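You operate a simulated robot arm through the tools that you are given. There is no shell and no other tool. Be economical: measure what you need, move in short steps, check, and stop when the job is done.

You run a simulated robot arm. Do the job below in one go: nothing can be reset, and whatever is moved stays where it is left.

## Task
Put the white cup on the top of the infeed table away on the shelf of the air control stand. Then open the optics drawer, put the red reflector on the open end of the barrier platform away in the inside of the optics drawer, then shut the drawer. Then take the broken black case and leave it on the shelf of the lane control stand. The order counts. Set down upright: white cup.
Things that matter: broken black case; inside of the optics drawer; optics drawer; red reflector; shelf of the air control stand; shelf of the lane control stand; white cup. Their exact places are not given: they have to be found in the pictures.

Only the result counts: the job must be done as asked and must still hold three seconds after the hand-in. Knocking over, shifting, dropping, spilling or breaking anything else fails it.

## Robot
A 7-joint arm with a two-finger parallel gripper on a trunk, on a base that drives. Base frame: it is fixed to the floor where the robot stands at the start and does not move with it; the origin is under the middle of the robot, x ahead of it, y to its left, z up. Readings come in m, degrees, newtons and seconds.
With the tool pointing down near the work surface it reaches from about 0.26 to 0.74 m from the robot's upright axis, wherever it stands. Its first joint turns from -166.0 to 166.0 degrees. Places, roughly: broken black case [-8, 4, 0.75]; inside of the optics drawer [-3.5, 2.4, 0.5]; optics drawer [-3.5, 2.4, 0.5]; red reflector [-4.25, 6, 0.5]; shelf of the air control stand (42x20 cm) [-8.44, 6.66, 0.8]; shelf of the lane control stand (66x18 cm) [-8.52, 5.34, 0.7]. Payload 3.91 kg.
The TCP is the grasp point between the finger pads, 0.03 m short of the fingertips. In the tool frame z runs along the fingers and y along their closing line. Largest opening 0.11 m; finger width 0.02, thickness 0.01; the body of the gripper, 0.048 by 0.112 m, starts 0.055 m behind the TCP.
Orientation is that of the tool frame in the base frame, as a unit quaternion [w, x, y, z]. With the fingers straight down and closing along the base's y, the tool's x points along the base's -x, its y along +y and its z along -z.

## Interface
- The arm moves only by the tool nudge_tool. Its argument "deltas" is text: rows parted by semicolons, each of 7 numbers parted by spaces: the turn, a rotation vector about the tool's x, y, z in units of 5 degrees (1.0 is 5 degrees), then the shift along the tool's x, y, z in units of 20 mm (1.0 is 20 mm), then the finger opening in m, from 0 to 0.11. In form: wx wy wz x y z jaw; .... A call has 1 to 8 rows; each row shifts and turns the commanded pose from where the row before left it, along the tool's axes as they then stand. A call with a number of a shift or a turn outside -1 to 1 is refused whole. A row lasts 0.2 s, in which the tool goes at most 0.05 m and 8.6 degrees; a call with a longer step from one row to the next is refused whole, and so is a gripper value outside its range. A pose out of reach is approached as far as the arm can. The call stops where the force on the tool passes 40 N (or 10 N more than at its start, if that is more) or the arm is blocked; 0.2 s more then pass. The fingers move at their own pace (about 0.072 m/s each) and stop on an object; they squeeze with about 44 N. The grip force told is the motor's: it shows also when the fingers shut on nothing. Time passes only in rows, and 0.2 s behind the last, so rows that do not move let the fingers close. It gives the time, the measured TCP pose, the force on the tool (base axes), the opening and the grip force at its end, in the units of the frame above (readings bear some noise), with the torque about the TCP (base axes, N m) and any sound that the robot's microphone picked up.
- Cameras (640 x 400 px; columns grow to the right, rows downward): "scene" is now at [0.0152, 0.117, 1.0997]; the picture's right is [-0.47, -0.88, 0.00], its down [-0.29, 0.16, -0.94] and it looks along [0.83, -0.45, -0.33] (base axes); focal length 285 px, centre (320, 200). "wrist" rides on the gripper at [0.072, 0.017, -0.103] in the tool frame; the picture's right is [-0.23, 0.97, 0.00], its down [-0.76, -0.18, -0.62] and it looks along [-0.61, -0.14, 0.78] (tool axes); focal length 222 px, centre (320, 200).
- camera(camera): a new picture of that camera. The clock stands still meanwhile.
- lift_body(by): slides the trunk up (or, below 0, down) by that many m; the arm and the scene camera ride with it, the base frame stays. It gives what a move gives, with no picture.
- roll_base(legs): drives the robot by 1 to 6 legs, each [ahead, left, turn to the left] in m, m and degrees, along the robot's own axes; the way and the turn of a leg run together, so that a leg with both is an arc; at most 1.5 m and 180 degrees a leg. The arm and the cameras ride along, it lands a little off, and it stops where it bumps. It gives what a move gives.
- pan_tilt(pan, tilt): turns the head with the scene camera to pan (to the left, within 155 degrees either way) and tilt (down, from -29 to 69), counted from straight ahead of the robot. It gives what a move gives.
- probe_pixels(camera, pixels): for up to 12 pixels [column, row] of the newest picture of that camera ("zoom" is the newest enlarged one), the place [x, y, z] in the base frame of the surface seen there, good to about 0.002 m, but the place of the scene camera against the robot may be out by one fixed shift of up to 0.025 m in any direction. The clock stands still meanwhile.
- zoom(camera, box): a new picture of the part [left, top, right, bottom] of that camera's present view, enlarged. The clock stands still meanwhile.
- hand_in(): hands the job in; it is judged then, once.

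Keep the steps short. Do not move on a guess: measure, check each grasp and each placing, and mend mistakes. In all there are 110 turns and 90 pictures (those below and enlarged ones count). Leave the gripper open and the arm clear of the work at the hand-in unless told otherwise, and finish with a single line.

The tools are called after ">>>" as a command line: name --argument value ..., lists and objects as JSON in quotes. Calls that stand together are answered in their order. nudge_tool: Moves the arm, as the interface text tells. Its arguments: {"type":"object","properties":{"deltas":{"type":"string"}},"required":["deltas"]} The other tools are called the same way: lift_body (by) slides the trunk up or down; roll_base (legs) drives the base; pan_tilt (pan, tilt) turns the head that bears the scene camera; camera (camera) takes a picture; probe_pixels (camera, pixels) gives the place of the surface under pixels of a picture; zoom (camera, box) takes an enlarged picture of a part of a camera's view; hand_in () hands the job in.

At the start:

```text
time: 0.0
tcp_pos: [0.329, -0.0474, 0.9108]
tcp_rot: [0.0, 0.0, 1.0, 0.0]
wrist_force: [-0.2, 0.3, 0.6]
wrist_torque: [-0.04, -0.04, -0.03]
finger_gap: 0.11
gripper_force: 0.0
trunk travel left (down, up): [-0.125, 0.065]
robot x, y, heading: [-0.0028, -0.0018, 0.0]
head pan, tilt: [-28.2, 19.3]
```

scene: 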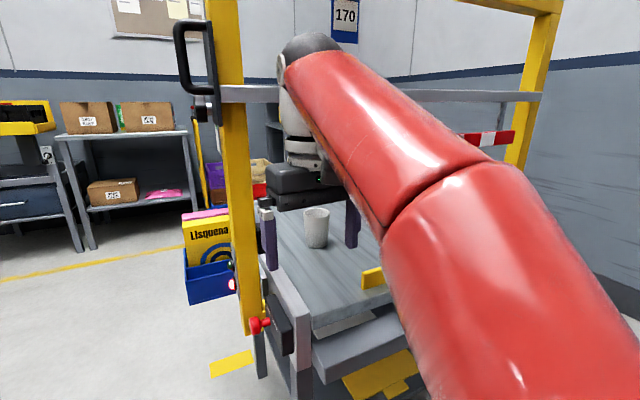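
wrist: 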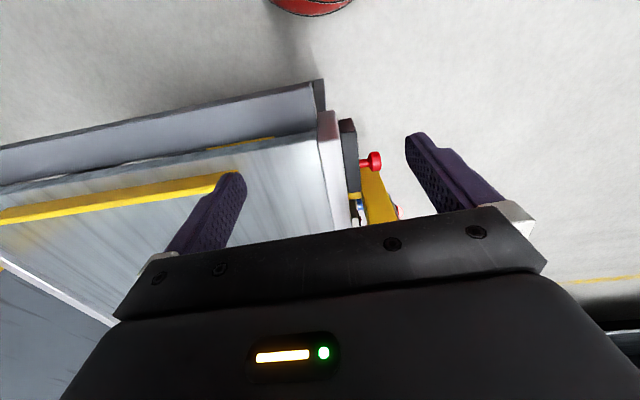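

The white cup shows at about (316,228) in the scene picture, on the infeed table. I'll measure the cup and the table around it.

>>> probe_pixels --camera "scene" --pixels '[[316, 212], [316, 235], [306, 228], [327, 228], [316, 248], [340, 270], [300, 300], [268, 235], [375, 278], [352, 225], [228, 95], [262, 325]]'

>>> zoom --camera "scene" --box '[200, 150, 420, 400]'

>>> probe_pixels --camera "wrist" --pixels '[[372, 160], [320, 130], [150, 190], [350, 180], [100, 250], [310, 100], [260, 170]]'

```text
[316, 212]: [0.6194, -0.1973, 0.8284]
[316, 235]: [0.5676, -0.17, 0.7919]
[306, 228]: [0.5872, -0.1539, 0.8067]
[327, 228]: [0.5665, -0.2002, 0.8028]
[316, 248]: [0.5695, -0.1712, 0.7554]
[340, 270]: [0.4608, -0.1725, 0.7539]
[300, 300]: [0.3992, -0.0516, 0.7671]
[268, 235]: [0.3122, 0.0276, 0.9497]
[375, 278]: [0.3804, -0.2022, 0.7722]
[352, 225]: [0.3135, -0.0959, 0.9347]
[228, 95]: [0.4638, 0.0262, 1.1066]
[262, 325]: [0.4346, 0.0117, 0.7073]
```

```text
1.60 times, centred on (310, 275) of scene
```

zoom: 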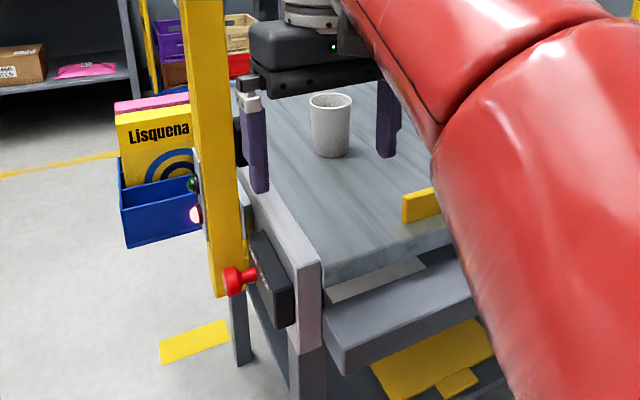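

```text
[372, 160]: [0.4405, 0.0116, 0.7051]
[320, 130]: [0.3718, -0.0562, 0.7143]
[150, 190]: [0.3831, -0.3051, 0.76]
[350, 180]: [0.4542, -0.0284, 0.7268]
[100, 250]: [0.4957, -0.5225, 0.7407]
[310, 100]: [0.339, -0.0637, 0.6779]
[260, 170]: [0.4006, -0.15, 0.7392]
```

Table top is near z 0.74 by the wrist camera and 0.754 by the scene camera, so the scene camera reads a bit high. I'll check the frame bars around the work before moving.

>>> probe_pixels --camera "scene" --pixels '[[255, 95], [440, 96], [520, 98], [500, 135], [530, 80], [520, 6], [228, 10], [195, 70], [290, 180], [265, 205], [325, 218], [318, 207]]'

>>> probe_pixels --camera "wrist" --pixels '[[420, 140], [230, 180], [480, 190], [200, 215]]'

```text
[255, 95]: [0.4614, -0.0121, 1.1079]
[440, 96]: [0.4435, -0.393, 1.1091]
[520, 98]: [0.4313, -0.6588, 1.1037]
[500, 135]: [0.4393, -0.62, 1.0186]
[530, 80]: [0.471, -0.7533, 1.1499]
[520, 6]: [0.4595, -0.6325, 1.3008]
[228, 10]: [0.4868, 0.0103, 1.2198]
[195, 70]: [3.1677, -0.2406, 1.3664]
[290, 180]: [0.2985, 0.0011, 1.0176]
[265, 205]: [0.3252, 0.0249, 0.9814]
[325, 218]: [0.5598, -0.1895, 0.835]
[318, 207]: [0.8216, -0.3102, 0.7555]
```

```text
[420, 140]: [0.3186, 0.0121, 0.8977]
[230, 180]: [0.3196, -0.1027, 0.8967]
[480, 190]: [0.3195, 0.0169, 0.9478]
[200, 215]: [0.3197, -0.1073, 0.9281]
```

A yellow gantry has a crossbar at x≈0.45, z≈1.1 right in front of the cup, so reaching in from here with a downward tool is doubtful. I'll look at the left side of the table for another stand.

>>> pan_tilt --pan 15 --tilt 25

>>> probe_pixels --camera "scene" --pixels '[[190, 280], [235, 270], [205, 230], [230, 363], [280, 215], [350, 200], [270, 225], [125, 200], [10, 283]]'

```text
time: 1.1
tcp_pos: [0.3301, -0.0464, 0.9111]
tcp_rot: [0.0, 0.0, 1.0, 0.0]
wrist_force: [-0.2, 0.4, -0.1]
wrist_torque: [-0.01, -0.03, 0.02]
finger_gap: 0.1101
gripper_force: 0.1
trunk travel left (down, up): [-0.125, 0.065]
robot x, y, heading: [0.0043, 0.0013, -0.2]
head pan, tilt: [15.0, 25.0]
```

```text
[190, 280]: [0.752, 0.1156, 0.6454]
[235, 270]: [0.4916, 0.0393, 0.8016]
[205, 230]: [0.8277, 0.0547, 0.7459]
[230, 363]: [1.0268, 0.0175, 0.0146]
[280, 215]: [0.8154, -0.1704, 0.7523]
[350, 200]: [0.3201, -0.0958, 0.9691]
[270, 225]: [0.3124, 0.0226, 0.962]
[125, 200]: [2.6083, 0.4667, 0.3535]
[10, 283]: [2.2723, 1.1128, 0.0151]
```

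>>> camera --camera "scene"

```text
86 pictures are left
```

scene: 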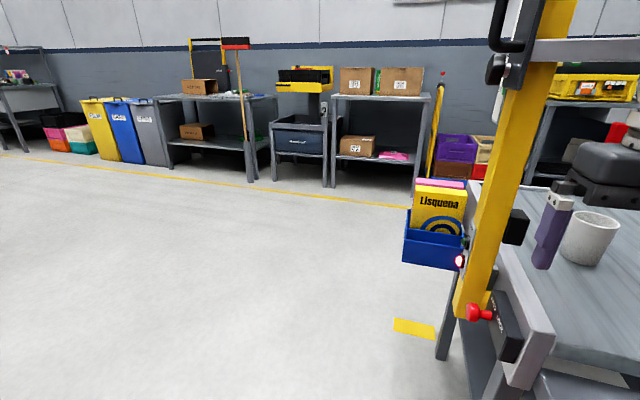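

The floor left of the table (y>0.2) is free; the blue bin hangs at x≈0.72–0.85. I'll lift the tool, then drive left and ahead and turn to face the cup from the table's left side.

>>> nudge_tool --deltas "0 0 0 0 0 -1 0.11;0 0 0 0 0 -1 0.11;0 0 0 0 0 -1 0.11;0 0 0 0 0 -1 0.11;0 0 0 0 0 -1 0.11;0 0 0 0 0 -1 0.11"

>>> roll_base --legs '[[0, 0.52, 0], [0.75, 0, 0], [0, 0, -100]]'

>>> pan_tilt --pan 0 --tilt 35

>>> camera --camera "scene"

>>> camera --camera "wrist"

```text
time: 2.5
tcp_pos: [0.3315, -0.0471, 0.9236]
tcp_rot: [0.001, 0.001, 1.0, 0.0]
wrist_force: [0.4, 0.2, -0.3]
wrist_torque: [-0.01, -0.01, 0.03]
finger_gap: 0.1102
gripper_force: 0.0
out of reach, approached as far as the arm can: row 1, 2, 3, 4, 5, 6
trunk travel left (down, up): [-0.125, 0.065]
robot x, y, heading: [0.0009, -0.0023, 0.3]
head pan, tilt: [15.0, 25.0]
```

```text
time: 13.5
tcp_pos: [0.6537, 0.2172, 0.9232]
tcp_rot: [0.001, 0.767, 0.642, -0.001]
wrist_force: [-0.6, -1.2, 0.5]
wrist_torque: [-0.01, -0.03, -0.02]
finger_gap: 0.1102
gripper_force: 0.1
trunk travel left (down, up): [-0.125, 0.065]
robot x, y, heading: [0.7608, 0.5355, -100.1]
head pan, tilt: [15.0, 25.0]
```

```text
time: 14.3
tcp_pos: [0.6546, 0.217, 0.9229]
tcp_rot: [0.001, 0.767, 0.642, -0.002]
wrist_force: [-0.1, -0.2, 0.3]
wrist_torque: [-0.01, -0.02, 0.04]
finger_gap: 0.11
gripper_force: 0.1
trunk travel left (down, up): [-0.125, 0.065]
robot x, y, heading: [0.7556, 0.5397, -100.4]
head pan, tilt: [0.0, 35.0]
```

```text
85 pictures are left
```

scene: 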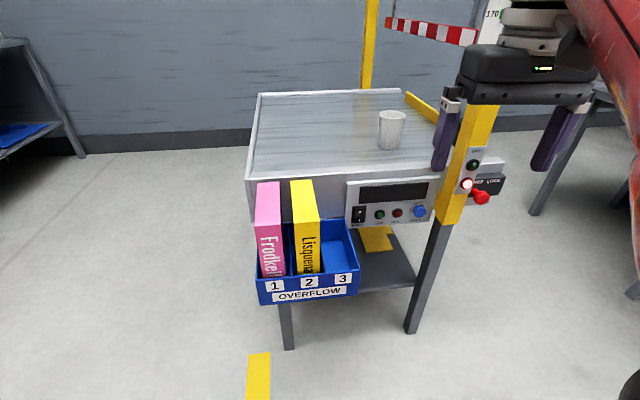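

```text
84 pictures are left
```

wrist: 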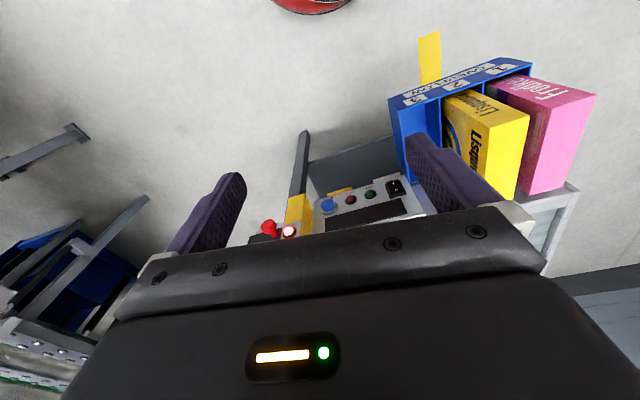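

Good position. I'll measure the cup, and the finger as a check for the scene camera's shift.

>>> zoom --camera "scene" --box '[330, 70, 530, 195]'

```text
3.20 times, centred on (430, 132) of scene
```

zoom: 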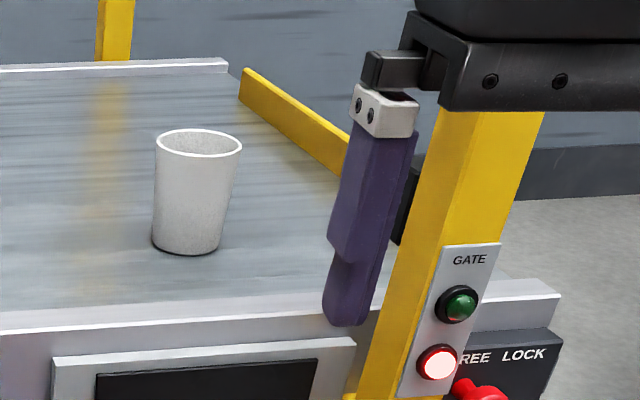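

>>> probe_pixels --camera "zoom" --pixels '[[158, 146], [239, 150], [200, 157], [198, 131], [187, 250], [187, 262], [345, 318], [345, 300], [365, 230], [385, 110], [30, 330]]'

>>> probe_pixels --camera "wrist" --pixels '[[535, 195], [440, 145], [225, 180], [555, 225], [290, 232]]'

```text
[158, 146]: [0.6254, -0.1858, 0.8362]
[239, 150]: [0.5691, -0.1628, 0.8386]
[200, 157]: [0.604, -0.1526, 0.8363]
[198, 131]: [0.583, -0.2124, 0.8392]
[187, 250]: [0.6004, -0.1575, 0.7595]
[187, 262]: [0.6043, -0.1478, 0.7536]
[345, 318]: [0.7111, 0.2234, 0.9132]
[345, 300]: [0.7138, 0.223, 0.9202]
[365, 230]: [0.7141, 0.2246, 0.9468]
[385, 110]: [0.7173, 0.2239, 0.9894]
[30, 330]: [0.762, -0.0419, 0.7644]
```

```text
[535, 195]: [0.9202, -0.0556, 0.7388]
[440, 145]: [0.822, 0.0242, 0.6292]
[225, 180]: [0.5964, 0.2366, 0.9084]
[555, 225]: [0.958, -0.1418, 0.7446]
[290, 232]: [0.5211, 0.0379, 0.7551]
```

Finger check: the scene camera reads about 8 mm short ahead and 15 mm high. Cup centre ≈ (0.596,−0.187), rim z≈0.822. It's at the edge of reach, so I drive ahead 0.1 m.

>>> roll_base --legs '[[0.1, 0, 0]]'

>>> nudge_tool --deltas "0 0 0 -1 0 0 0.11;0 0 0 -1 0 0 0.11;0 0 0 -1 0 0 0.11;0 0 0 -1 0 0 0.11;0 0 0 -1 0 0 0.11;0 0 0 -1 0 0 0.11;0 0 0 -1 0 0 0.11"

>>> camera --camera "scene"

>>> camera --camera "wrist"

```text
time: 15.4
tcp_pos: [0.6365, 0.1178, 0.9228]
tcp_rot: [0.001, 0.766, 0.643, -0.002]
wrist_force: [-0.4, 0.4, -1.0]
wrist_torque: [-0.03, 0.0, 0.01]
finger_gap: 0.1101
gripper_force: 0.1
trunk travel left (down, up): [-0.125, 0.065]
robot x, y, heading: [0.7402, 0.4376, -100.4]
head pan, tilt: [0.0, 35.0]
```

```text
time: 16.5
tcp_pos: [0.6235, 0.0419, 0.9203]
tcp_rot: [-0.001, 0.769, 0.639, 0.001]
wrist_force: [5.6, 12.8, -6.8]
wrist_torque: [-1.33, 0.3, -0.55]
finger_gap: 0.1101
gripper_force: 0.0
out of reach, approached as far as the arm can: row 4, 5
trunk travel left (down, up): [-0.125, 0.065]
robot x, y, heading: [0.7394, 0.4383, -100.2]
head pan, tilt: [0.0, 35.0]
stopped in row 5: the force on the tool passed its limit at 57 N (the readings are from after the stop); the commanded pose is now the measured one
```

```text
82 pictures are left
```

scene: 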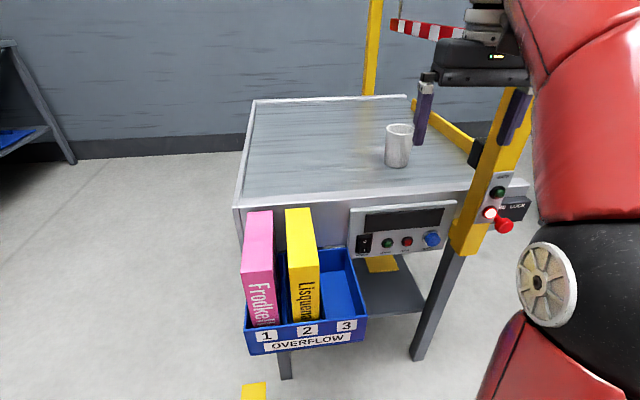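

```text
81 pictures are left
```

wrist: 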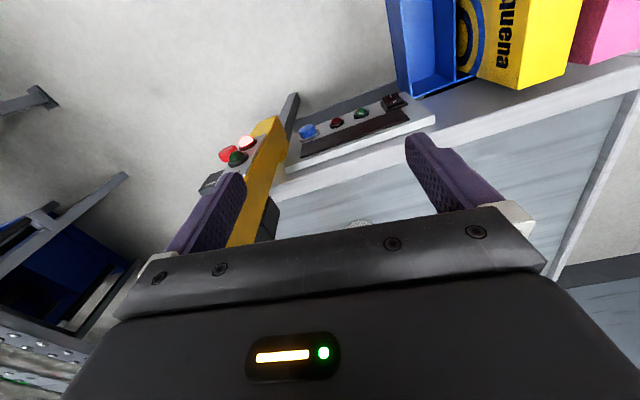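

The arm stopped against something (57 N). I'll look up and to the right to see what the arm touches.

>>> pan_tilt --pan -20 --tilt 8

>>> camera --camera "scene"

```text
time: 17.4
tcp_pos: [0.624, 0.042, 0.9214]
tcp_rot: [-0.001, 0.769, 0.64, 0.0]
wrist_force: [8.3, 22.3, -9.5]
wrist_torque: [-2.15, 0.37, -0.9]
finger_gap: 0.1099
gripper_force: 0.1
trunk travel left (down, up): [-0.125, 0.065]
robot x, y, heading: [0.7442, 0.436, -100.4]
head pan, tilt: [-20.0, 8.0]
```

```text
80 pictures are left
```

scene: 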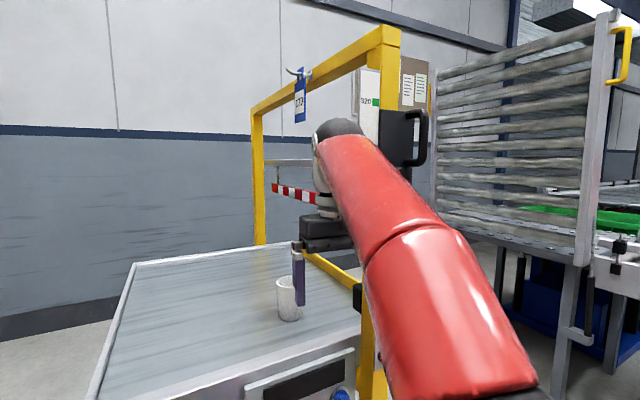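

The forearm leans against the gantry post because the elbow lies on the robot's right. I'll pull back and instead work from the table's far end (x≈1.27, facing −x), where the elbow side is free.

>>> nudge_tool --deltas "0 0 0 1 0 0 0.11;0 0 0 1 0 0 0.11;0 0 0 1 0 0 0.11;0 0 0 1 0 0 0.11"

>>> roll_base --legs '[[-0.15, 0, 0], [-0.106, 0.58, 0], [0, 0, -79.6]]'

>>> pan_tilt --pan 45 --tilt 35

>>> camera --camera "scene"

```text
time: 18.4
tcp_pos: [0.6377, 0.1194, 0.9211]
tcp_rot: [-0.001, 0.769, 0.64, 0.0]
wrist_force: [0.1, 1.4, -0.1]
wrist_torque: [0.03, -0.01, 0.03]
finger_gap: 0.1102
gripper_force: 0.1
trunk travel left (down, up): [-0.125, 0.065]
robot x, y, heading: [0.7454, 0.4394, -100.2]
head pan, tilt: [-20.0, 8.0]
```

```text
time: 26.2
tcp_pos: [1.0374, 0.623, 0.9212]
tcp_rot: [0.0, 1.0, 0.0, 0.001]
wrist_force: [-0.3, 0.1, -0.2]
wrist_torque: [0.0, 0.01, -0.01]
finger_gap: 0.11
gripper_force: 0.0
trunk travel left (down, up): [-0.125, 0.065]
robot x, y, heading: [1.3685, 0.5834, -179.6]
head pan, tilt: [-20.0, 8.0]
```

```text
time: 27.5
tcp_pos: [1.0379, 0.6239, 0.921]
tcp_rot: [0.0, 1.0, 0.0, 0.001]
wrist_force: [0.7, -0.8, 0.0]
wrist_torque: [0.03, -0.01, 0.03]
finger_gap: 0.1098
gripper_force: 0.0
trunk travel left (down, up): [-0.125, 0.065]
robot x, y, heading: [1.3676, 0.5796, -179.5]
head pan, tilt: [45.0, 35.0]
```

```text
79 pictures are left
```

scene: 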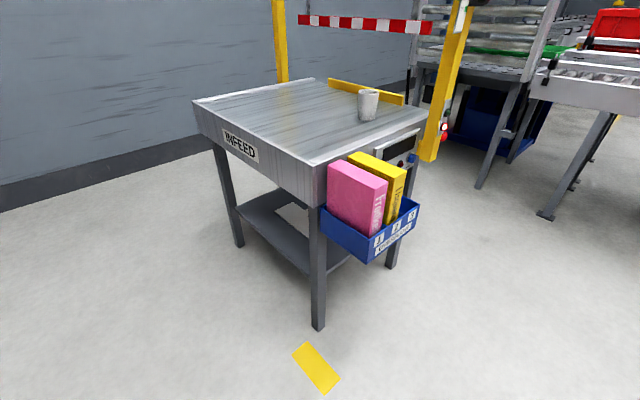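

Free floor. Now slide left to line up with the cup and a bit ahead.

>>> roll_base --legs '[[0, 0.81, 0], [0.08, 0, 0]]'

>>> pan_tilt --pan 0 --tilt 30

>>> nudge_tool --deltas "0 0 0 -1 0 0 0.11;0 0 0 -1 0 0 0.11;0 0 0 -1 0 0 0.11;0 0 0 -1 0 0 0.11;0 0 0 -1 0 0 0.11;0 0 0 -1 0 0 0.11;0 0 0 -1 0 0 0.11;0 0 0 -1 0 0 0.11"

>>> camera --camera "scene"

>>> camera --camera "wrist"

```text
time: 32.6
tcp_pos: [0.9598, -0.1958, 0.921]
tcp_rot: [0.0, 1.0, 0.0, 0.001]
wrist_force: [0.1, 0.0, 0.0]
wrist_torque: [0.0, 0.01, 0.0]
finger_gap: 0.1101
gripper_force: 0.0
trunk travel left (down, up): [-0.125, 0.065]
robot x, y, heading: [1.2874, -0.2397, -179.9]
head pan, tilt: [45.0, 35.0]
```

```text
time: 33.7
tcp_pos: [0.9609, -0.1954, 0.9206]
tcp_rot: [0.0, 1.0, -0.001, 0.002]
wrist_force: [0.3, 0.0, 1.0]
wrist_torque: [0.02, -0.02, 0.01]
finger_gap: 0.11
gripper_force: 0.0
trunk travel left (down, up): [-0.125, 0.065]
robot x, y, heading: [1.2913, -0.2387, -179.5]
head pan, tilt: [0.0, 30.0]
```

```text
time: 35.5
tcp_pos: [0.8147, -0.1972, 0.904]
tcp_rot: [0.0, 1.0, 0.0, 0.0]
wrist_force: [0.0, -0.4, 0.4]
wrist_torque: [-0.03, -0.01, 0.0]
finger_gap: 0.1099
gripper_force: 0.1
out of reach, approached as far as the arm can: row 5, 6, 7, 8
trunk travel left (down, up): [-0.125, 0.065]
robot x, y, heading: [1.2873, -0.2396, -179.7]
head pan, tilt: [0.0, 30.0]
```

```text
78 pictures are left
```

scene: 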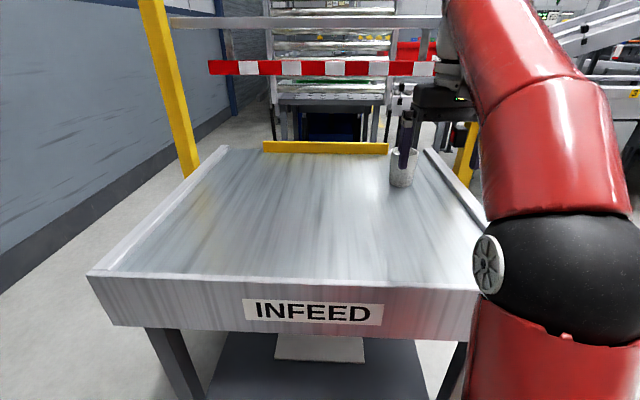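

```text
77 pictures are left
```

wrist: 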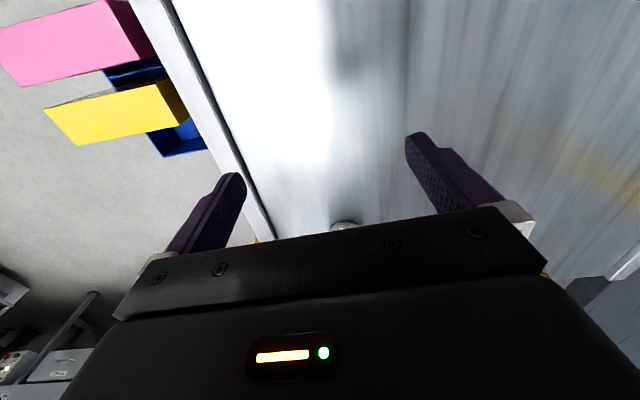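

Reach limits height when stretched; I can instead go low and let the open fingers straddle the cup (closing line is along y). Measure the cup again with both cameras.

>>> lift_body --by 0.05

>>> camera --camera "wrist"

>>> zoom --camera "scene" --box '[340, 60, 500, 220]'

```text
time: 36.4
tcp_pos: [0.8144, -0.1964, 0.9524]
tcp_rot: [-0.001, 1.0, 0.0, -0.001]
wrist_force: [-0.1, 0.9, 0.1]
wrist_torque: [0.03, -0.02, 0.02]
finger_gap: 0.1098
gripper_force: 0.0
trunk travel left (down, up): [-0.175, 0.015]
robot x, y, heading: [1.2882, -0.2417, -179.7]
head pan, tilt: [0.0, 30.0]
```

```text
76 pictures are left
```

wrist: 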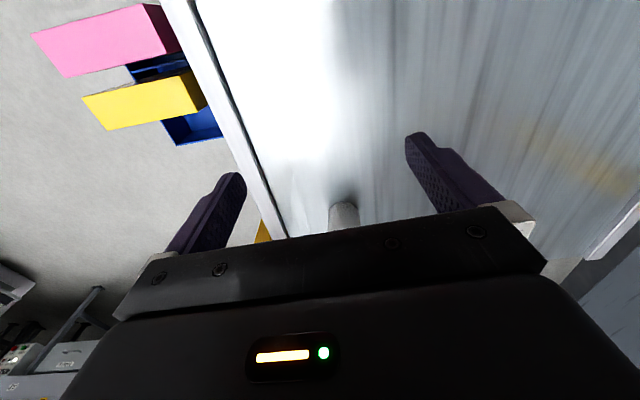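

```text
2.50 times, centred on (420, 140) of scene
```

zoom: 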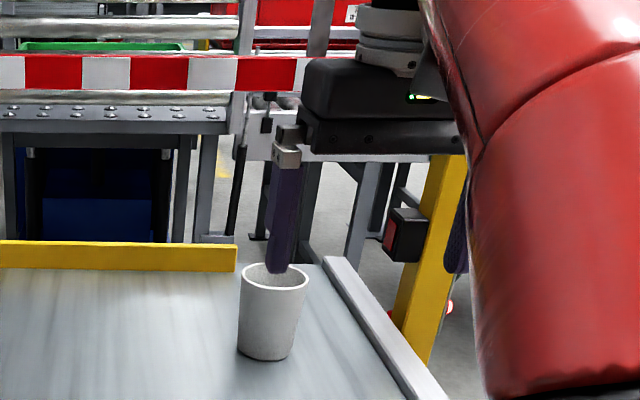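

>>> probe_pixels --camera "zoom" --pixels '[[243, 280], [304, 285], [274, 291], [285, 200], [282, 262], [268, 352], [340, 270], [118, 72]]'

>>> probe_pixels --camera "wrist" --pixels '[[344, 203], [332, 218], [356, 218], [344, 218], [310, 180], [235, 185], [420, 150]]'

```text
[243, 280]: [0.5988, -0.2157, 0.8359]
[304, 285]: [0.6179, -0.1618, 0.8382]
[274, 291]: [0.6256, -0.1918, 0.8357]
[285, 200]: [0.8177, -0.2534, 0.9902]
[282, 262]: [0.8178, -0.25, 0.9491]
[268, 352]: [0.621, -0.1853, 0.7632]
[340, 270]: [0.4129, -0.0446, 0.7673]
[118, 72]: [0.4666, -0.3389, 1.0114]
```

```text
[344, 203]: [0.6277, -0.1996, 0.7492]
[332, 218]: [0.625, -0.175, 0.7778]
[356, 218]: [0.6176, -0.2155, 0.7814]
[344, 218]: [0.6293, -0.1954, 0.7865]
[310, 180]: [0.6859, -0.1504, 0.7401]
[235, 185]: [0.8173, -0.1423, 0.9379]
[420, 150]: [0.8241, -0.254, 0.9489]
```

Cup centre ≈ (0.599,−0.195), in line with the tool. Descend in front of it to z≈0.80.

>>> nudge_tool --deltas "0 0 0 0 0 1 0.11;0 0 0 0 0 1 0.11;0 0 0 0 0 1 0.11;0 0 0 0 0 1 0.11;0 0 0 0 0 1 0.11;0 0 0 0 0 1 0.11;0 0 0 0 0 1 0.11;0 0 0 0 0 0 0.11"

```text
time: 38.2
tcp_pos: [0.8141, -0.1975, 0.8113]
tcp_rot: [-0.001, 1.0, 0.0, -0.001]
wrist_force: [-0.4, -0.1, 0.0]
wrist_torque: [-0.03, 0.0, 0.0]
finger_gap: 0.1101
gripper_force: 0.0
trunk travel left (down, up): [-0.175, 0.015]
robot x, y, heading: [1.2885, -0.2409, -179.6]
head pan, tilt: [0.0, 30.0]
```

Now ahead 0.14 m and down to ~0.80, then check.

>>> nudge_tool --deltas "0 0 0 -1 0 0.6 0.11;0 0 0 -1 0 0 0.11;0 0 0 -1 0 0 0.11;0 0 0 -1 0 0 0.11;0 0 0 -1 0 0 0.11;0 0 0 -1 0 0 0.11;0 0 0 -1 0 0 0.11;0 0 0 0 0 0 0.11"

>>> zoom --camera "scene" --box '[340, 60, 500, 220]'

>>> camera --camera "wrist"

```text
time: 40.0
tcp_pos: [0.6757, -0.1963, 0.8014]
tcp_rot: [-0.002, 1.0, 0.0, -0.001]
wrist_force: [0.2, 0.1, 0.6]
wrist_torque: [-0.02, 0.0, 0.01]
finger_gap: 0.1098
gripper_force: 0.0
trunk travel left (down, up): [-0.175, 0.015]
robot x, y, heading: [1.2886, -0.238, -179.7]
head pan, tilt: [0.0, 30.0]
```

```text
2.50 times, centred on (420, 140) of scene
```

zoom: 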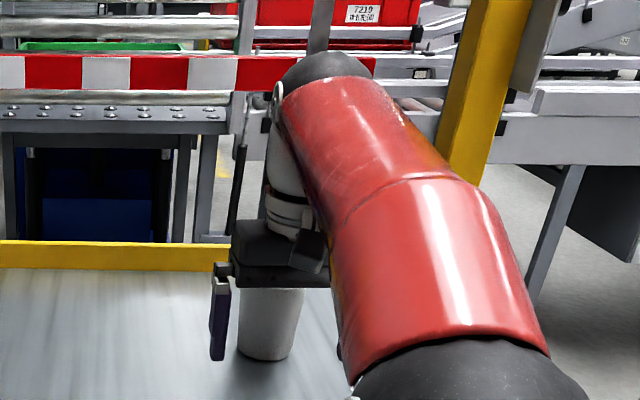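

```text
73 pictures are left
```

wrist: 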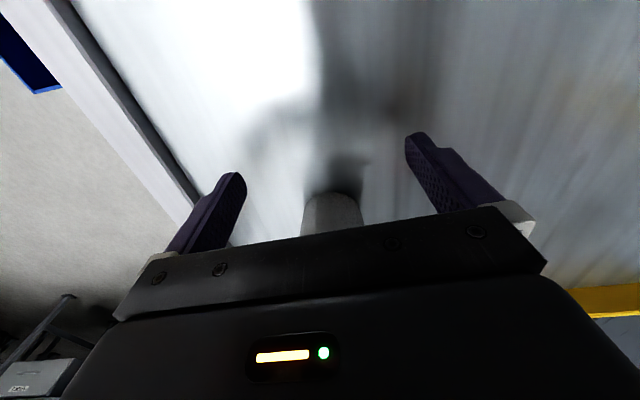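

Cup sits between the fingers' lanes. Advance 0.077 m, then close.

>>> nudge_tool --deltas "0 0 0 -1 0 0 0.11;0 0 0 -1 0 0 0.11;0 0 0 -1 0 0 0.11;0 0 0 -0.85 0 0 0.11;0 0 0 0 0 0 0.11"

>>> nudge_tool --deltas "0 0 0 0 0 0 0.03;0 0 0 0 0 0 0.03;0 0 0 0 0 0 0.03;0 0 0 0 0 0 0.03;0 0 0 0 0 0 0.03"

>>> camera --camera "wrist"

```text
time: 41.2
tcp_pos: [0.6233, -0.1968, 0.8005]
tcp_rot: [-0.001, 1.0, 0.0, -0.001]
wrist_force: [0.2, 0.0, 0.7]
wrist_torque: [0.0, -0.01, -0.01]
finger_gap: 0.1099
gripper_force: 0.0
out of reach, approached as far as the arm can: row 3, 4
trunk travel left (down, up): [-0.175, 0.015]
robot x, y, heading: [1.2881, -0.2401, -179.8]
head pan, tilt: [0.0, 30.0]
```

```text
time: 42.4
tcp_pos: [0.6232, -0.197, 0.8011]
tcp_rot: [-0.002, 1.0, 0.0, -0.001]
wrist_force: [0.1, 0.0, -1.4]
wrist_torque: [0.03, 0.0, 0.03]
finger_gap: 0.0302
gripper_force: 0.0
trunk travel left (down, up): [-0.175, 0.015]
robot x, y, heading: [1.2886, -0.24, -179.5]
head pan, tilt: [0.0, 30.0]
```

```text
72 pictures are left
```

wrist: 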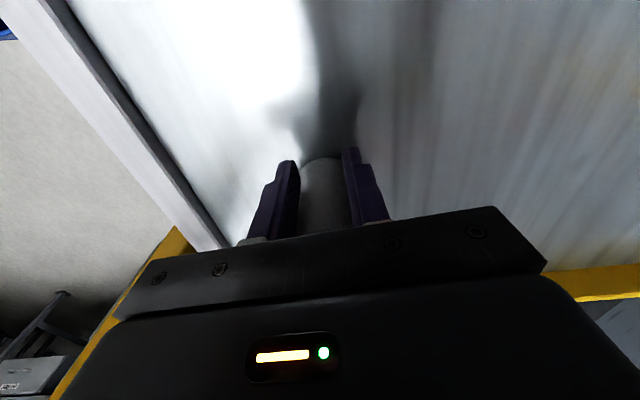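

Out of reach by ~25 mm, so the fingers closed short of the cup's middle. I'll reopen, and roll the base ahead 0.04 m.

>>> nudge_tool --deltas "0 0 0 0 0 0 0.11;0 0 0 0 0 0 0.11;0 0 0 0 0 0 0.11;0 0 0 0 0 0 0.11"

>>> roll_base --legs '[[0.03, 0, 0]]'

>>> camera --camera "wrist"

>>> zoom --camera "scene" --box '[340, 60, 500, 220]'

```text
time: 43.4
tcp_pos: [0.6237, -0.1974, 0.8005]
tcp_rot: [-0.001, 1.0, 0.0, -0.001]
wrist_force: [0.0, -0.3, 0.2]
wrist_torque: [0.03, 0.01, 0.01]
finger_gap: 0.11
gripper_force: 0.0
trunk travel left (down, up): [-0.175, 0.015]
robot x, y, heading: [1.289, -0.2426, -179.8]
head pan, tilt: [0.0, 30.0]
```

```text
time: 44.3
tcp_pos: [0.5941, -0.1975, 0.8006]
tcp_rot: [-0.001, 1.0, 0.0, -0.001]
wrist_force: [0.2, -0.4, 0.2]
wrist_torque: [-0.01, 0.03, -0.02]
finger_gap: 0.11
gripper_force: 0.0
trunk travel left (down, up): [-0.175, 0.015]
robot x, y, heading: [1.2599, -0.2387, -179.3]
head pan, tilt: [0.0, 30.0]
```

```text
71 pictures are left
```

wrist: 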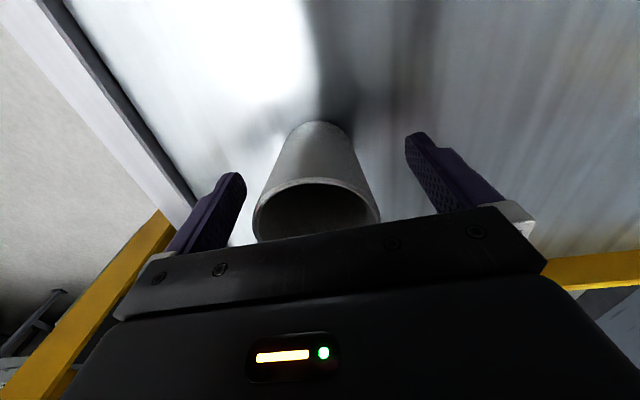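

```text
2.50 times, centred on (420, 140) of scene
```

zoom: 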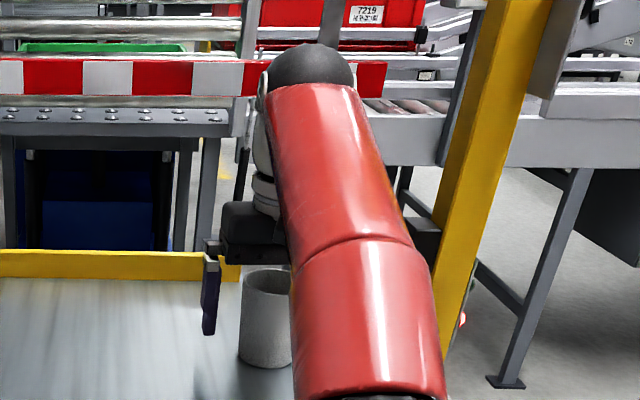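

The cup shows fully between the fingers now. Measure its centre.

>>> probe_pixels --camera "wrist" --pixels '[[258, 210], [378, 212], [315, 181], [316, 150], [316, 123], [316, 225], [318, 100]]'

>>> probe_pixels --camera "zoom" --pixels '[[244, 285], [266, 295], [265, 355], [210, 300]]'

```text
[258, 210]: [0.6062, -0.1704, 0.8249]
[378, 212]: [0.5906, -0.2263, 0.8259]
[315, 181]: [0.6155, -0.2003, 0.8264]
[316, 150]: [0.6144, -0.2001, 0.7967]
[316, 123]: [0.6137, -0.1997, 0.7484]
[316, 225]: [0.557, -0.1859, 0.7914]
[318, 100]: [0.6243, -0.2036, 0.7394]
```

```text
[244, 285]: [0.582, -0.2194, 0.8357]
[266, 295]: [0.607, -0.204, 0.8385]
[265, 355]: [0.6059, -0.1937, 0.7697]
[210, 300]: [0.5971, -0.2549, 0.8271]
```

Cup centre ≈ (0.585,−0.197); tool is at 0.594. Roll ahead 0.01 m, then close.

>>> roll_base --legs '[[0.01, 0, 0]]'

>>> nudge_tool --deltas "0 0 0 0 0 0 0.04;0 0 0 0 0 0 0.04;0 0 0 0 0 0 0.04;0 0 0 0 0 0 0.04;0 0 0 0 0 0 0.04"

>>> camera --camera "wrist"

```text
time: 45.0
tcp_pos: [0.5891, -0.1969, 0.8075]
tcp_rot: [-0.001, 1.0, 0.0, -0.005]
wrist_force: [-0.5, 0.1, 0.8]
wrist_torque: [0.01, -0.03, 0.0]
finger_gap: 0.1101
gripper_force: 0.2
trunk travel left (down, up): [-0.175, 0.015]
robot x, y, heading: [1.2482, -0.2403, -179.9]
head pan, tilt: [0.0, 30.0]
```

```text
time: 46.2
tcp_pos: [0.5883, -0.1968, 0.808]
tcp_rot: [-0.001, 1.0, -0.001, -0.007]
wrist_force: [0.1, 0.0, 0.5]
wrist_torque: [-0.01, 0.03, 0.01]
finger_gap: 0.063
gripper_force: 44.0
trunk travel left (down, up): [-0.175, 0.015]
robot x, y, heading: [1.2462, -0.2413, -179.5]
head pan, tilt: [0.0, 30.0]
```

```text
69 pictures are left
```

wrist: 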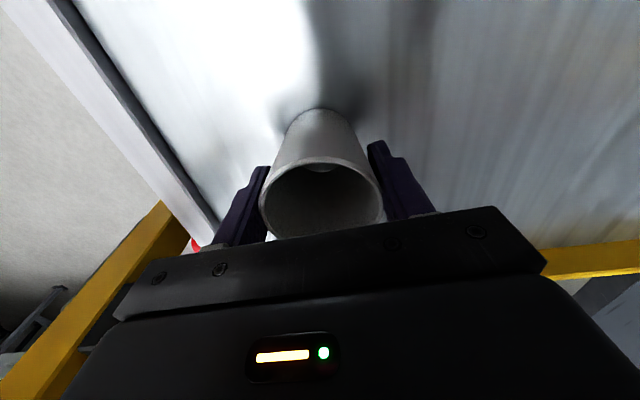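

Cup held (gap 0.063, 44 N). Lift it a little with the trunk, then with the tool while drawing back from the gantry.

>>> lift_body --by 0.015

>>> nudge_tool --deltas "0 0 0 0.7 0 -0.7 0.04;0 0 0 1 0 -0.8 0.04;0 0 0 1 0 -0.8 0.04;0 0 0 1 0 -0.8 0.04;0 0 0 1 0 -0.8 0.04;0 0 0 1 0 -0.8 0.04;0 0 0 1 0 -0.8 0.04"

>>> camera --camera "wrist"

>>> camera --camera "scene"

```text
time: 46.8
tcp_pos: [0.584, -0.1974, 0.8155]
tcp_rot: [-0.001, 1.0, 0.0, -0.002]
wrist_force: [-0.4, 0.6, 0.0]
wrist_torque: [-0.01, 0.03, 0.03]
finger_gap: 0.0632
gripper_force: 44.4
trunk travel left (down, up): [-0.19, 0.0]
robot x, y, heading: [1.2467, -0.2372, -179.6]
head pan, tilt: [0.0, 30.0]
```

```text
time: 48.4
tcp_pos: [0.7203, -0.195, 0.9259]
tcp_rot: [-0.001, 1.0, -0.001, -0.001]
wrist_force: [-0.1, 0.0, -0.8]
wrist_torque: [0.01, 0.0, -0.01]
finger_gap: 0.0632
gripper_force: 44.1
trunk travel left (down, up): [-0.19, 0.0]
robot x, y, heading: [1.2497, -0.2393, -179.5]
head pan, tilt: [0.0, 30.0]
```

```text
68 pictures are left
```

wrist: 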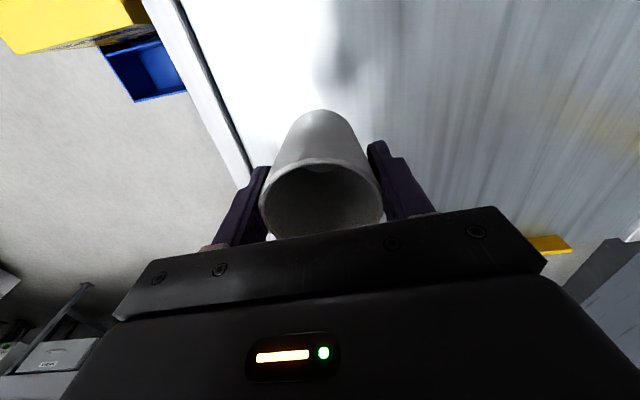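

```text
67 pictures are left
```

scene: 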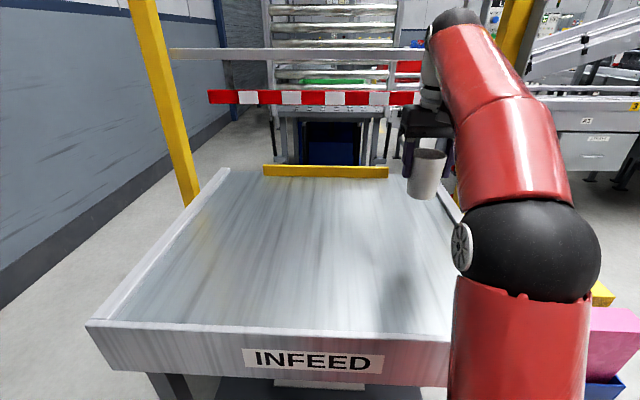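

Cup is up and upright. Draw the arm in, back off the table, and get out to the aisle; then look toward −x.

>>> nudge_tool --deltas "0 0 0 1 0 0 0.04;0 0 0 1 0 0 0.04;0 0 0 1 0 0 0.04;0 0 0 1 0 0 0.04;0 0 0 1 0 0 0.04;0 0 0 1 0 0 0.04;0 0 0 1 0 0 0.04;0 0 0 1 0 0 0.04"

>>> roll_base --legs '[[-0.25, 0, 0], [0, -1.4, 0]]'

>>> pan_tilt --pan -20 --tilt 12

>>> camera --camera "scene"

```text
time: 50.2
tcp_pos: [0.8802, -0.1979, 0.9267]
tcp_rot: [-0.001, 1.0, 0.0, -0.003]
wrist_force: [-0.4, 0.4, 0.1]
wrist_torque: [-0.01, -0.02, -0.04]
finger_gap: 0.063
gripper_force: 43.2
trunk travel left (down, up): [-0.19, 0.0]
robot x, y, heading: [1.2506, -0.243, -179.7]
head pan, tilt: [0.0, 30.0]
```

```text
time: 58.7
tcp_pos: [1.1426, 1.2349, 0.9262]
tcp_rot: [-0.001, 1.0, -0.017, -0.002]
wrist_force: [-0.9, -0.4, -0.7]
wrist_torque: [0.01, 0.01, 0.0]
finger_gap: 0.0629
gripper_force: 43.3
trunk travel left (down, up): [-0.19, 0.0]
robot x, y, heading: [1.5075, 1.177, 178.4]
head pan, tilt: [0.0, 30.0]
```

```text
time: 59.5
tcp_pos: [1.1428, 1.2349, 0.9269]
tcp_rot: [-0.001, 1.0, -0.017, -0.003]
wrist_force: [0.3, 0.2, -0.2]
wrist_torque: [-0.02, 0.0, -0.03]
finger_gap: 0.0628
gripper_force: 43.8
trunk travel left (down, up): [-0.19, 0.0]
robot x, y, heading: [1.5103, 1.1804, 178.4]
head pan, tilt: [-20.0, 12.0]
```

```text
66 pictures are left
```

scene: 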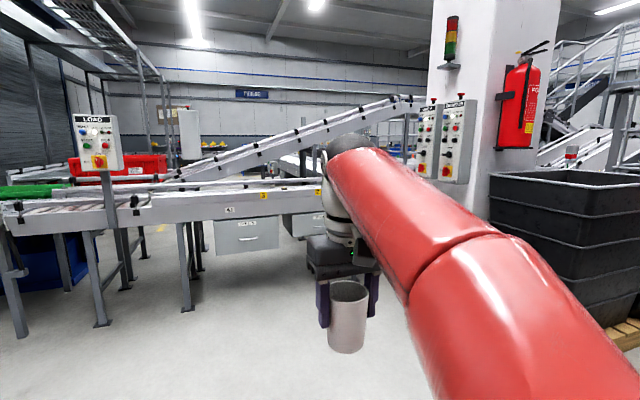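

A conveyor lies ahead and a pillar with a black tub to the right. Measure these to plan the way, and look further right.

>>> probe_pixels --camera "scene" --pixels '[[185, 305], [100, 320], [250, 235], [310, 215], [500, 170], [560, 200], [240, 290], [610, 330], [400, 105], [22, 335], [250, 93], [575, 160]]'

>>> pan_tilt --pan -75 --tilt 12

>>> camera --camera "scene"

```text
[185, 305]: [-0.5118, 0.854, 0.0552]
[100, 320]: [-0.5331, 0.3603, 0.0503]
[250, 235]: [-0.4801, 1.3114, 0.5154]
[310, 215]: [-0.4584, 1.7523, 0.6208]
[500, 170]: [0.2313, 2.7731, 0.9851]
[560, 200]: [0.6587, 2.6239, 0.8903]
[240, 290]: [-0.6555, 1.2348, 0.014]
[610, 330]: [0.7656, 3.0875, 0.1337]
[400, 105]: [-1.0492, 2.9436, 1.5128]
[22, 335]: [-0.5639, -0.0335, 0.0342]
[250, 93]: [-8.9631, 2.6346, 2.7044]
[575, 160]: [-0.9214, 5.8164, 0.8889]
```

```text
time: 60.8
tcp_pos: [1.1428, 1.2355, 0.9278]
tcp_rot: [-0.001, 1.0, -0.016, -0.003]
wrist_force: [-0.1, -0.1, -0.1]
wrist_torque: [-0.02, -0.02, -0.01]
finger_gap: 0.0627
gripper_force: 44.3
trunk travel left (down, up): [-0.19, 0.0]
robot x, y, heading: [1.5136, 1.1768, 178.3]
head pan, tilt: [-75.0, 12.0]
```

```text
65 pictures are left
```

scene: 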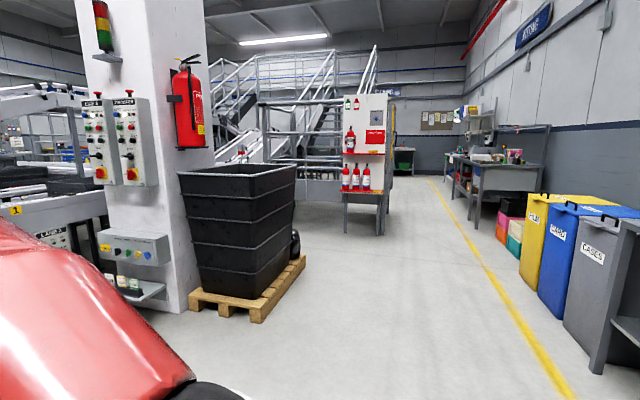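

The way seems to lead along the aisle (+y) past the tub. Measure landmarks.

>>> probe_pixels --camera "scene" --pixels '[[258, 318], [303, 262], [378, 230], [346, 222], [550, 370], [450, 205], [597, 365], [300, 175], [270, 180], [412, 165], [480, 215], [235, 130]]'

>>> zoom --camera "scene" --box '[200, 60, 560, 285]'

```text
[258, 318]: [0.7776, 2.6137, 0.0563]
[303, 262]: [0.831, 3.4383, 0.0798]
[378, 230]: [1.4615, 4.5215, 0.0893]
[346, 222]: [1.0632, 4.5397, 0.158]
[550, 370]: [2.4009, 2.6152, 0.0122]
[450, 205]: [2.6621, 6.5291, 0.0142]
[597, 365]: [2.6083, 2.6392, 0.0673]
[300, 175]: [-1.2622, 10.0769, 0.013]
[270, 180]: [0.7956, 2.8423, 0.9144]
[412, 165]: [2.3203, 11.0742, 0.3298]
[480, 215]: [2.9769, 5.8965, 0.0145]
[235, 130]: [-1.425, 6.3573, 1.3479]
```

```text
1.78 times, centred on (380, 172) of scene
```

zoom: 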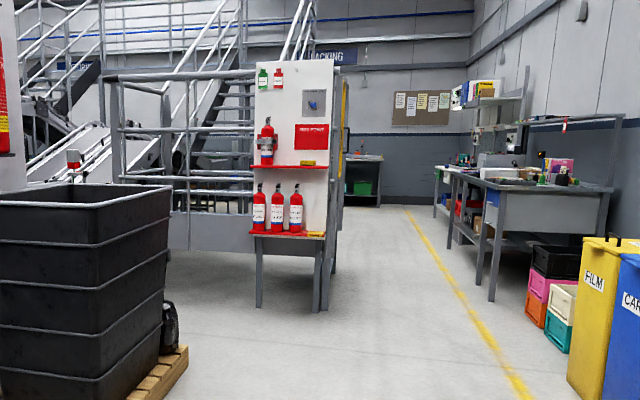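

There's a gap between the tub (y≤3.45) and the fire stand (y≥4.5). Drive to about (1.7, 3.9) and look west.

>>> roll_base --legs '[[-0.2, 0, 1.5], [0, -1.4, 0], [0, -1.35, 0]]'

>>> pan_tilt --pan 0 --tilt 12

>>> camera --camera "scene"

```text
time: 75.3
tcp_pos: [1.322, 3.958, 0.9258]
tcp_rot: [-0.001, 1.0, 0.009, -0.003]
wrist_force: [-0.2, -0.2, -0.1]
wrist_torque: [-0.01, -0.02, -0.01]
finger_gap: 0.0625
gripper_force: 44.4
trunk travel left (down, up): [-0.19, 0.0]
robot x, y, heading: [1.6911, 3.9204, -178.5]
head pan, tilt: [-75.0, 12.0]
```

```text
time: 76.7
tcp_pos: [1.3213, 3.956, 0.9267]
tcp_rot: [-0.001, 1.0, 0.009, -0.002]
wrist_force: [-0.3, 0.1, -0.8]
wrist_torque: [0.02, -0.05, -0.01]
finger_gap: 0.0631
gripper_force: 44.5
trunk travel left (down, up): [-0.19, 0.0]
robot x, y, heading: [1.6903, 3.9189, -178.7]
head pan, tilt: [0.0, 12.0]
```

```text
63 pictures are left
```

scene: 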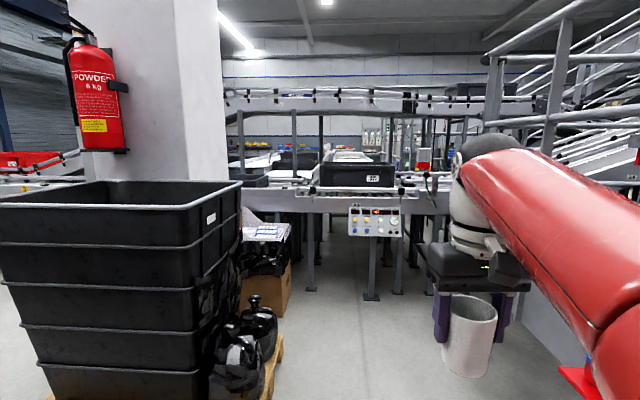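

>>> probe_pixels --camera "scene" --pixels '[[310, 285], [372, 295], [375, 220], [360, 178], [430, 290], [495, 90], [560, 230], [250, 180], [340, 330], [440, 135], [345, 155], [405, 130]]'

>>> zoom --camera "scene" --box '[210, 60, 530, 260]'

>>> pan_tilt --pan -88 --tilt 10

>>> camera --camera "scene"

```text
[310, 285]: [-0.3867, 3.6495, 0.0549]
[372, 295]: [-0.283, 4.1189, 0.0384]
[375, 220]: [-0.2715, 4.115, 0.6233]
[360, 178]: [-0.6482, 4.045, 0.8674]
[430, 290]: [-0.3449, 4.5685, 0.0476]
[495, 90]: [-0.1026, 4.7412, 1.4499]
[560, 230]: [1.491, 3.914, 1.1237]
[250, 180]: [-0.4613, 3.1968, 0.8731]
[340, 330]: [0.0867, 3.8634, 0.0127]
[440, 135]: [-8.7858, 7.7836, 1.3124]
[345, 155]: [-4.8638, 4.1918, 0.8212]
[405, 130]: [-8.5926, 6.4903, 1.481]
```

```text
2.00 times, centred on (370, 160) of scene
```

zoom: 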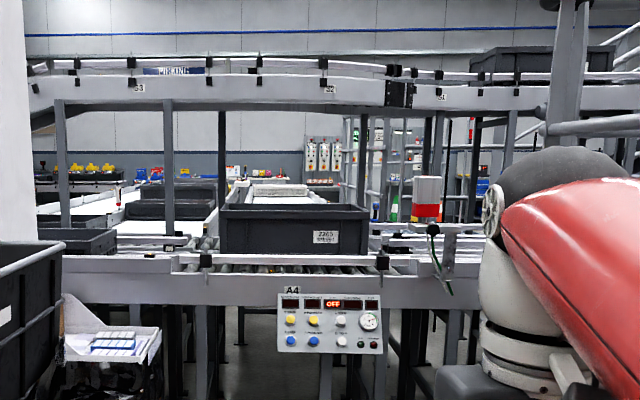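

```text
time: 78.3
tcp_pos: [1.3215, 3.956, 0.9276]
tcp_rot: [-0.001, 1.0, 0.009, -0.003]
wrist_force: [-0.2, -0.4, -1.0]
wrist_torque: [0.01, 0.01, -0.01]
finger_gap: 0.0627
gripper_force: 43.9
trunk travel left (down, up): [-0.19, 0.0]
robot x, y, heading: [1.6907, 3.9238, -178.5]
head pan, tilt: [-88.0, 10.0]
```

```text
61 pictures are left
```

scene: 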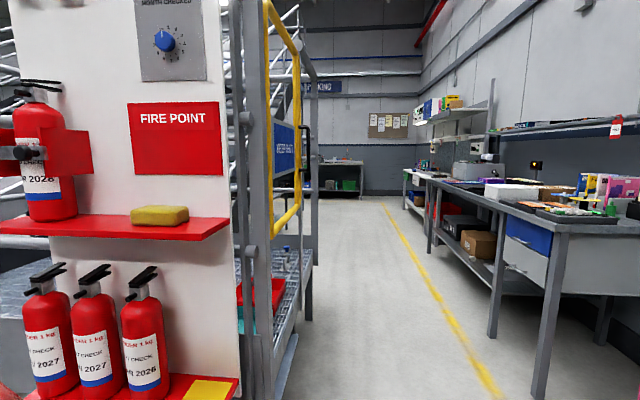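

The conveyor blocks the direct way. The aisle goes on north past the platform; measure its width.

>>> probe_pixels --camera "scene" --pixels '[[283, 370], [305, 320], [313, 260], [390, 210], [545, 380], [490, 330], [432, 250], [340, 215], [240, 390], [360, 190], [405, 250], [305, 215]]'

```text
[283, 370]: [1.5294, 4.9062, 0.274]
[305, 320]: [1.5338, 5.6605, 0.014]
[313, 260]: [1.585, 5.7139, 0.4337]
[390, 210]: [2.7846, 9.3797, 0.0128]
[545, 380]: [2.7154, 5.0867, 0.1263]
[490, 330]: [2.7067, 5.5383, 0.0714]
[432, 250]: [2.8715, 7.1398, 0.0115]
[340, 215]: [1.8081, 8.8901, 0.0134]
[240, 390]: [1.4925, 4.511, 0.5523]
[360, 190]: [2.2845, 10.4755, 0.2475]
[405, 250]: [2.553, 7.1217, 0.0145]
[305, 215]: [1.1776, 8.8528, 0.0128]
```

Corridor x 1.6–2.7. Back to x≈2.14, face +y, drive to y≈7.9, look west.

>>> roll_base --legs '[[-0.46, 0, 0], [0, 0, -91.5], [1.5, 0, 0], [1.5, 0, 0], [0.9, 0, 0]]'

>>> pan_tilt --pan 80 --tilt 12

>>> camera --camera "scene"

```text
time: 103.4
tcp_pos: [2.0579, 8.1971, 0.9284]
tcp_rot: [-0.003, 0.72, -0.694, -0.001]
wrist_force: [0.4, -0.2, 0.0]
wrist_torque: [-0.02, 0.01, 0.02]
finger_gap: 0.0627
gripper_force: 44.4
trunk travel left (down, up): [-0.19, 0.0]
robot x, y, heading: [2.03, 7.8251, 92.5]
head pan, tilt: [-88.0, 10.0]
```

```text
time: 105.9
tcp_pos: [2.0573, 8.1972, 0.9275]
tcp_rot: [-0.003, 0.72, -0.694, -0.001]
wrist_force: [0.1, -0.4, -0.1]
wrist_torque: [0.01, 0.01, 0.04]
finger_gap: 0.0628
gripper_force: 44.1
trunk travel left (down, up): [-0.19, 0.0]
robot x, y, heading: [2.0277, 7.8262, 92.5]
head pan, tilt: [80.0, 12.0]
```

```text
60 pictures are left
```

scene: 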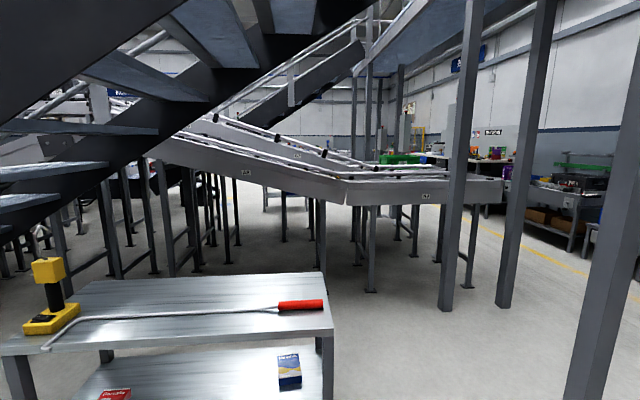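

Floor seems open further north; measure the table, columns and conveyor end.

>>> probe_pixels --camera "scene" --pixels '[[325, 300], [445, 305], [502, 300], [580, 385], [370, 290], [468, 285], [500, 185], [590, 225], [620, 290], [400, 330], [545, 265], [470, 215]]'

>>> pan_tilt --pan 45 --tilt 12

>>> camera --camera "scene"

```text
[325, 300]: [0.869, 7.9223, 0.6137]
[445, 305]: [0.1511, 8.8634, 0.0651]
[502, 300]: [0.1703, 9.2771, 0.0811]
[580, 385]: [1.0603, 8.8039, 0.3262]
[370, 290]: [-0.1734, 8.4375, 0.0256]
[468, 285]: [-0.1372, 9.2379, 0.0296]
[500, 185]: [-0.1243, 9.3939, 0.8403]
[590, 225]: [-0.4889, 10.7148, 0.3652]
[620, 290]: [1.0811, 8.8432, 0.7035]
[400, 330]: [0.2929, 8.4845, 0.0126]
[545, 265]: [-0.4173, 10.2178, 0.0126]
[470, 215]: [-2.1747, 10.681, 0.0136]
```

```text
time: 106.9
tcp_pos: [2.0592, 8.1981, 0.9264]
tcp_rot: [-0.002, 0.72, -0.694, -0.001]
wrist_force: [0.2, -0.5, -0.6]
wrist_torque: [0.01, -0.02, -0.02]
finger_gap: 0.0627
gripper_force: 44.3
trunk travel left (down, up): [-0.19, 0.0]
robot x, y, heading: [2.0301, 7.8292, 92.2]
head pan, tilt: [45.0, 12.0]
```

```text
59 pictures are left
```

scene: 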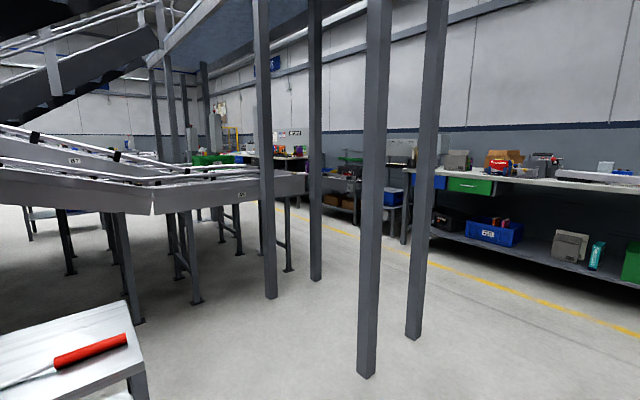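

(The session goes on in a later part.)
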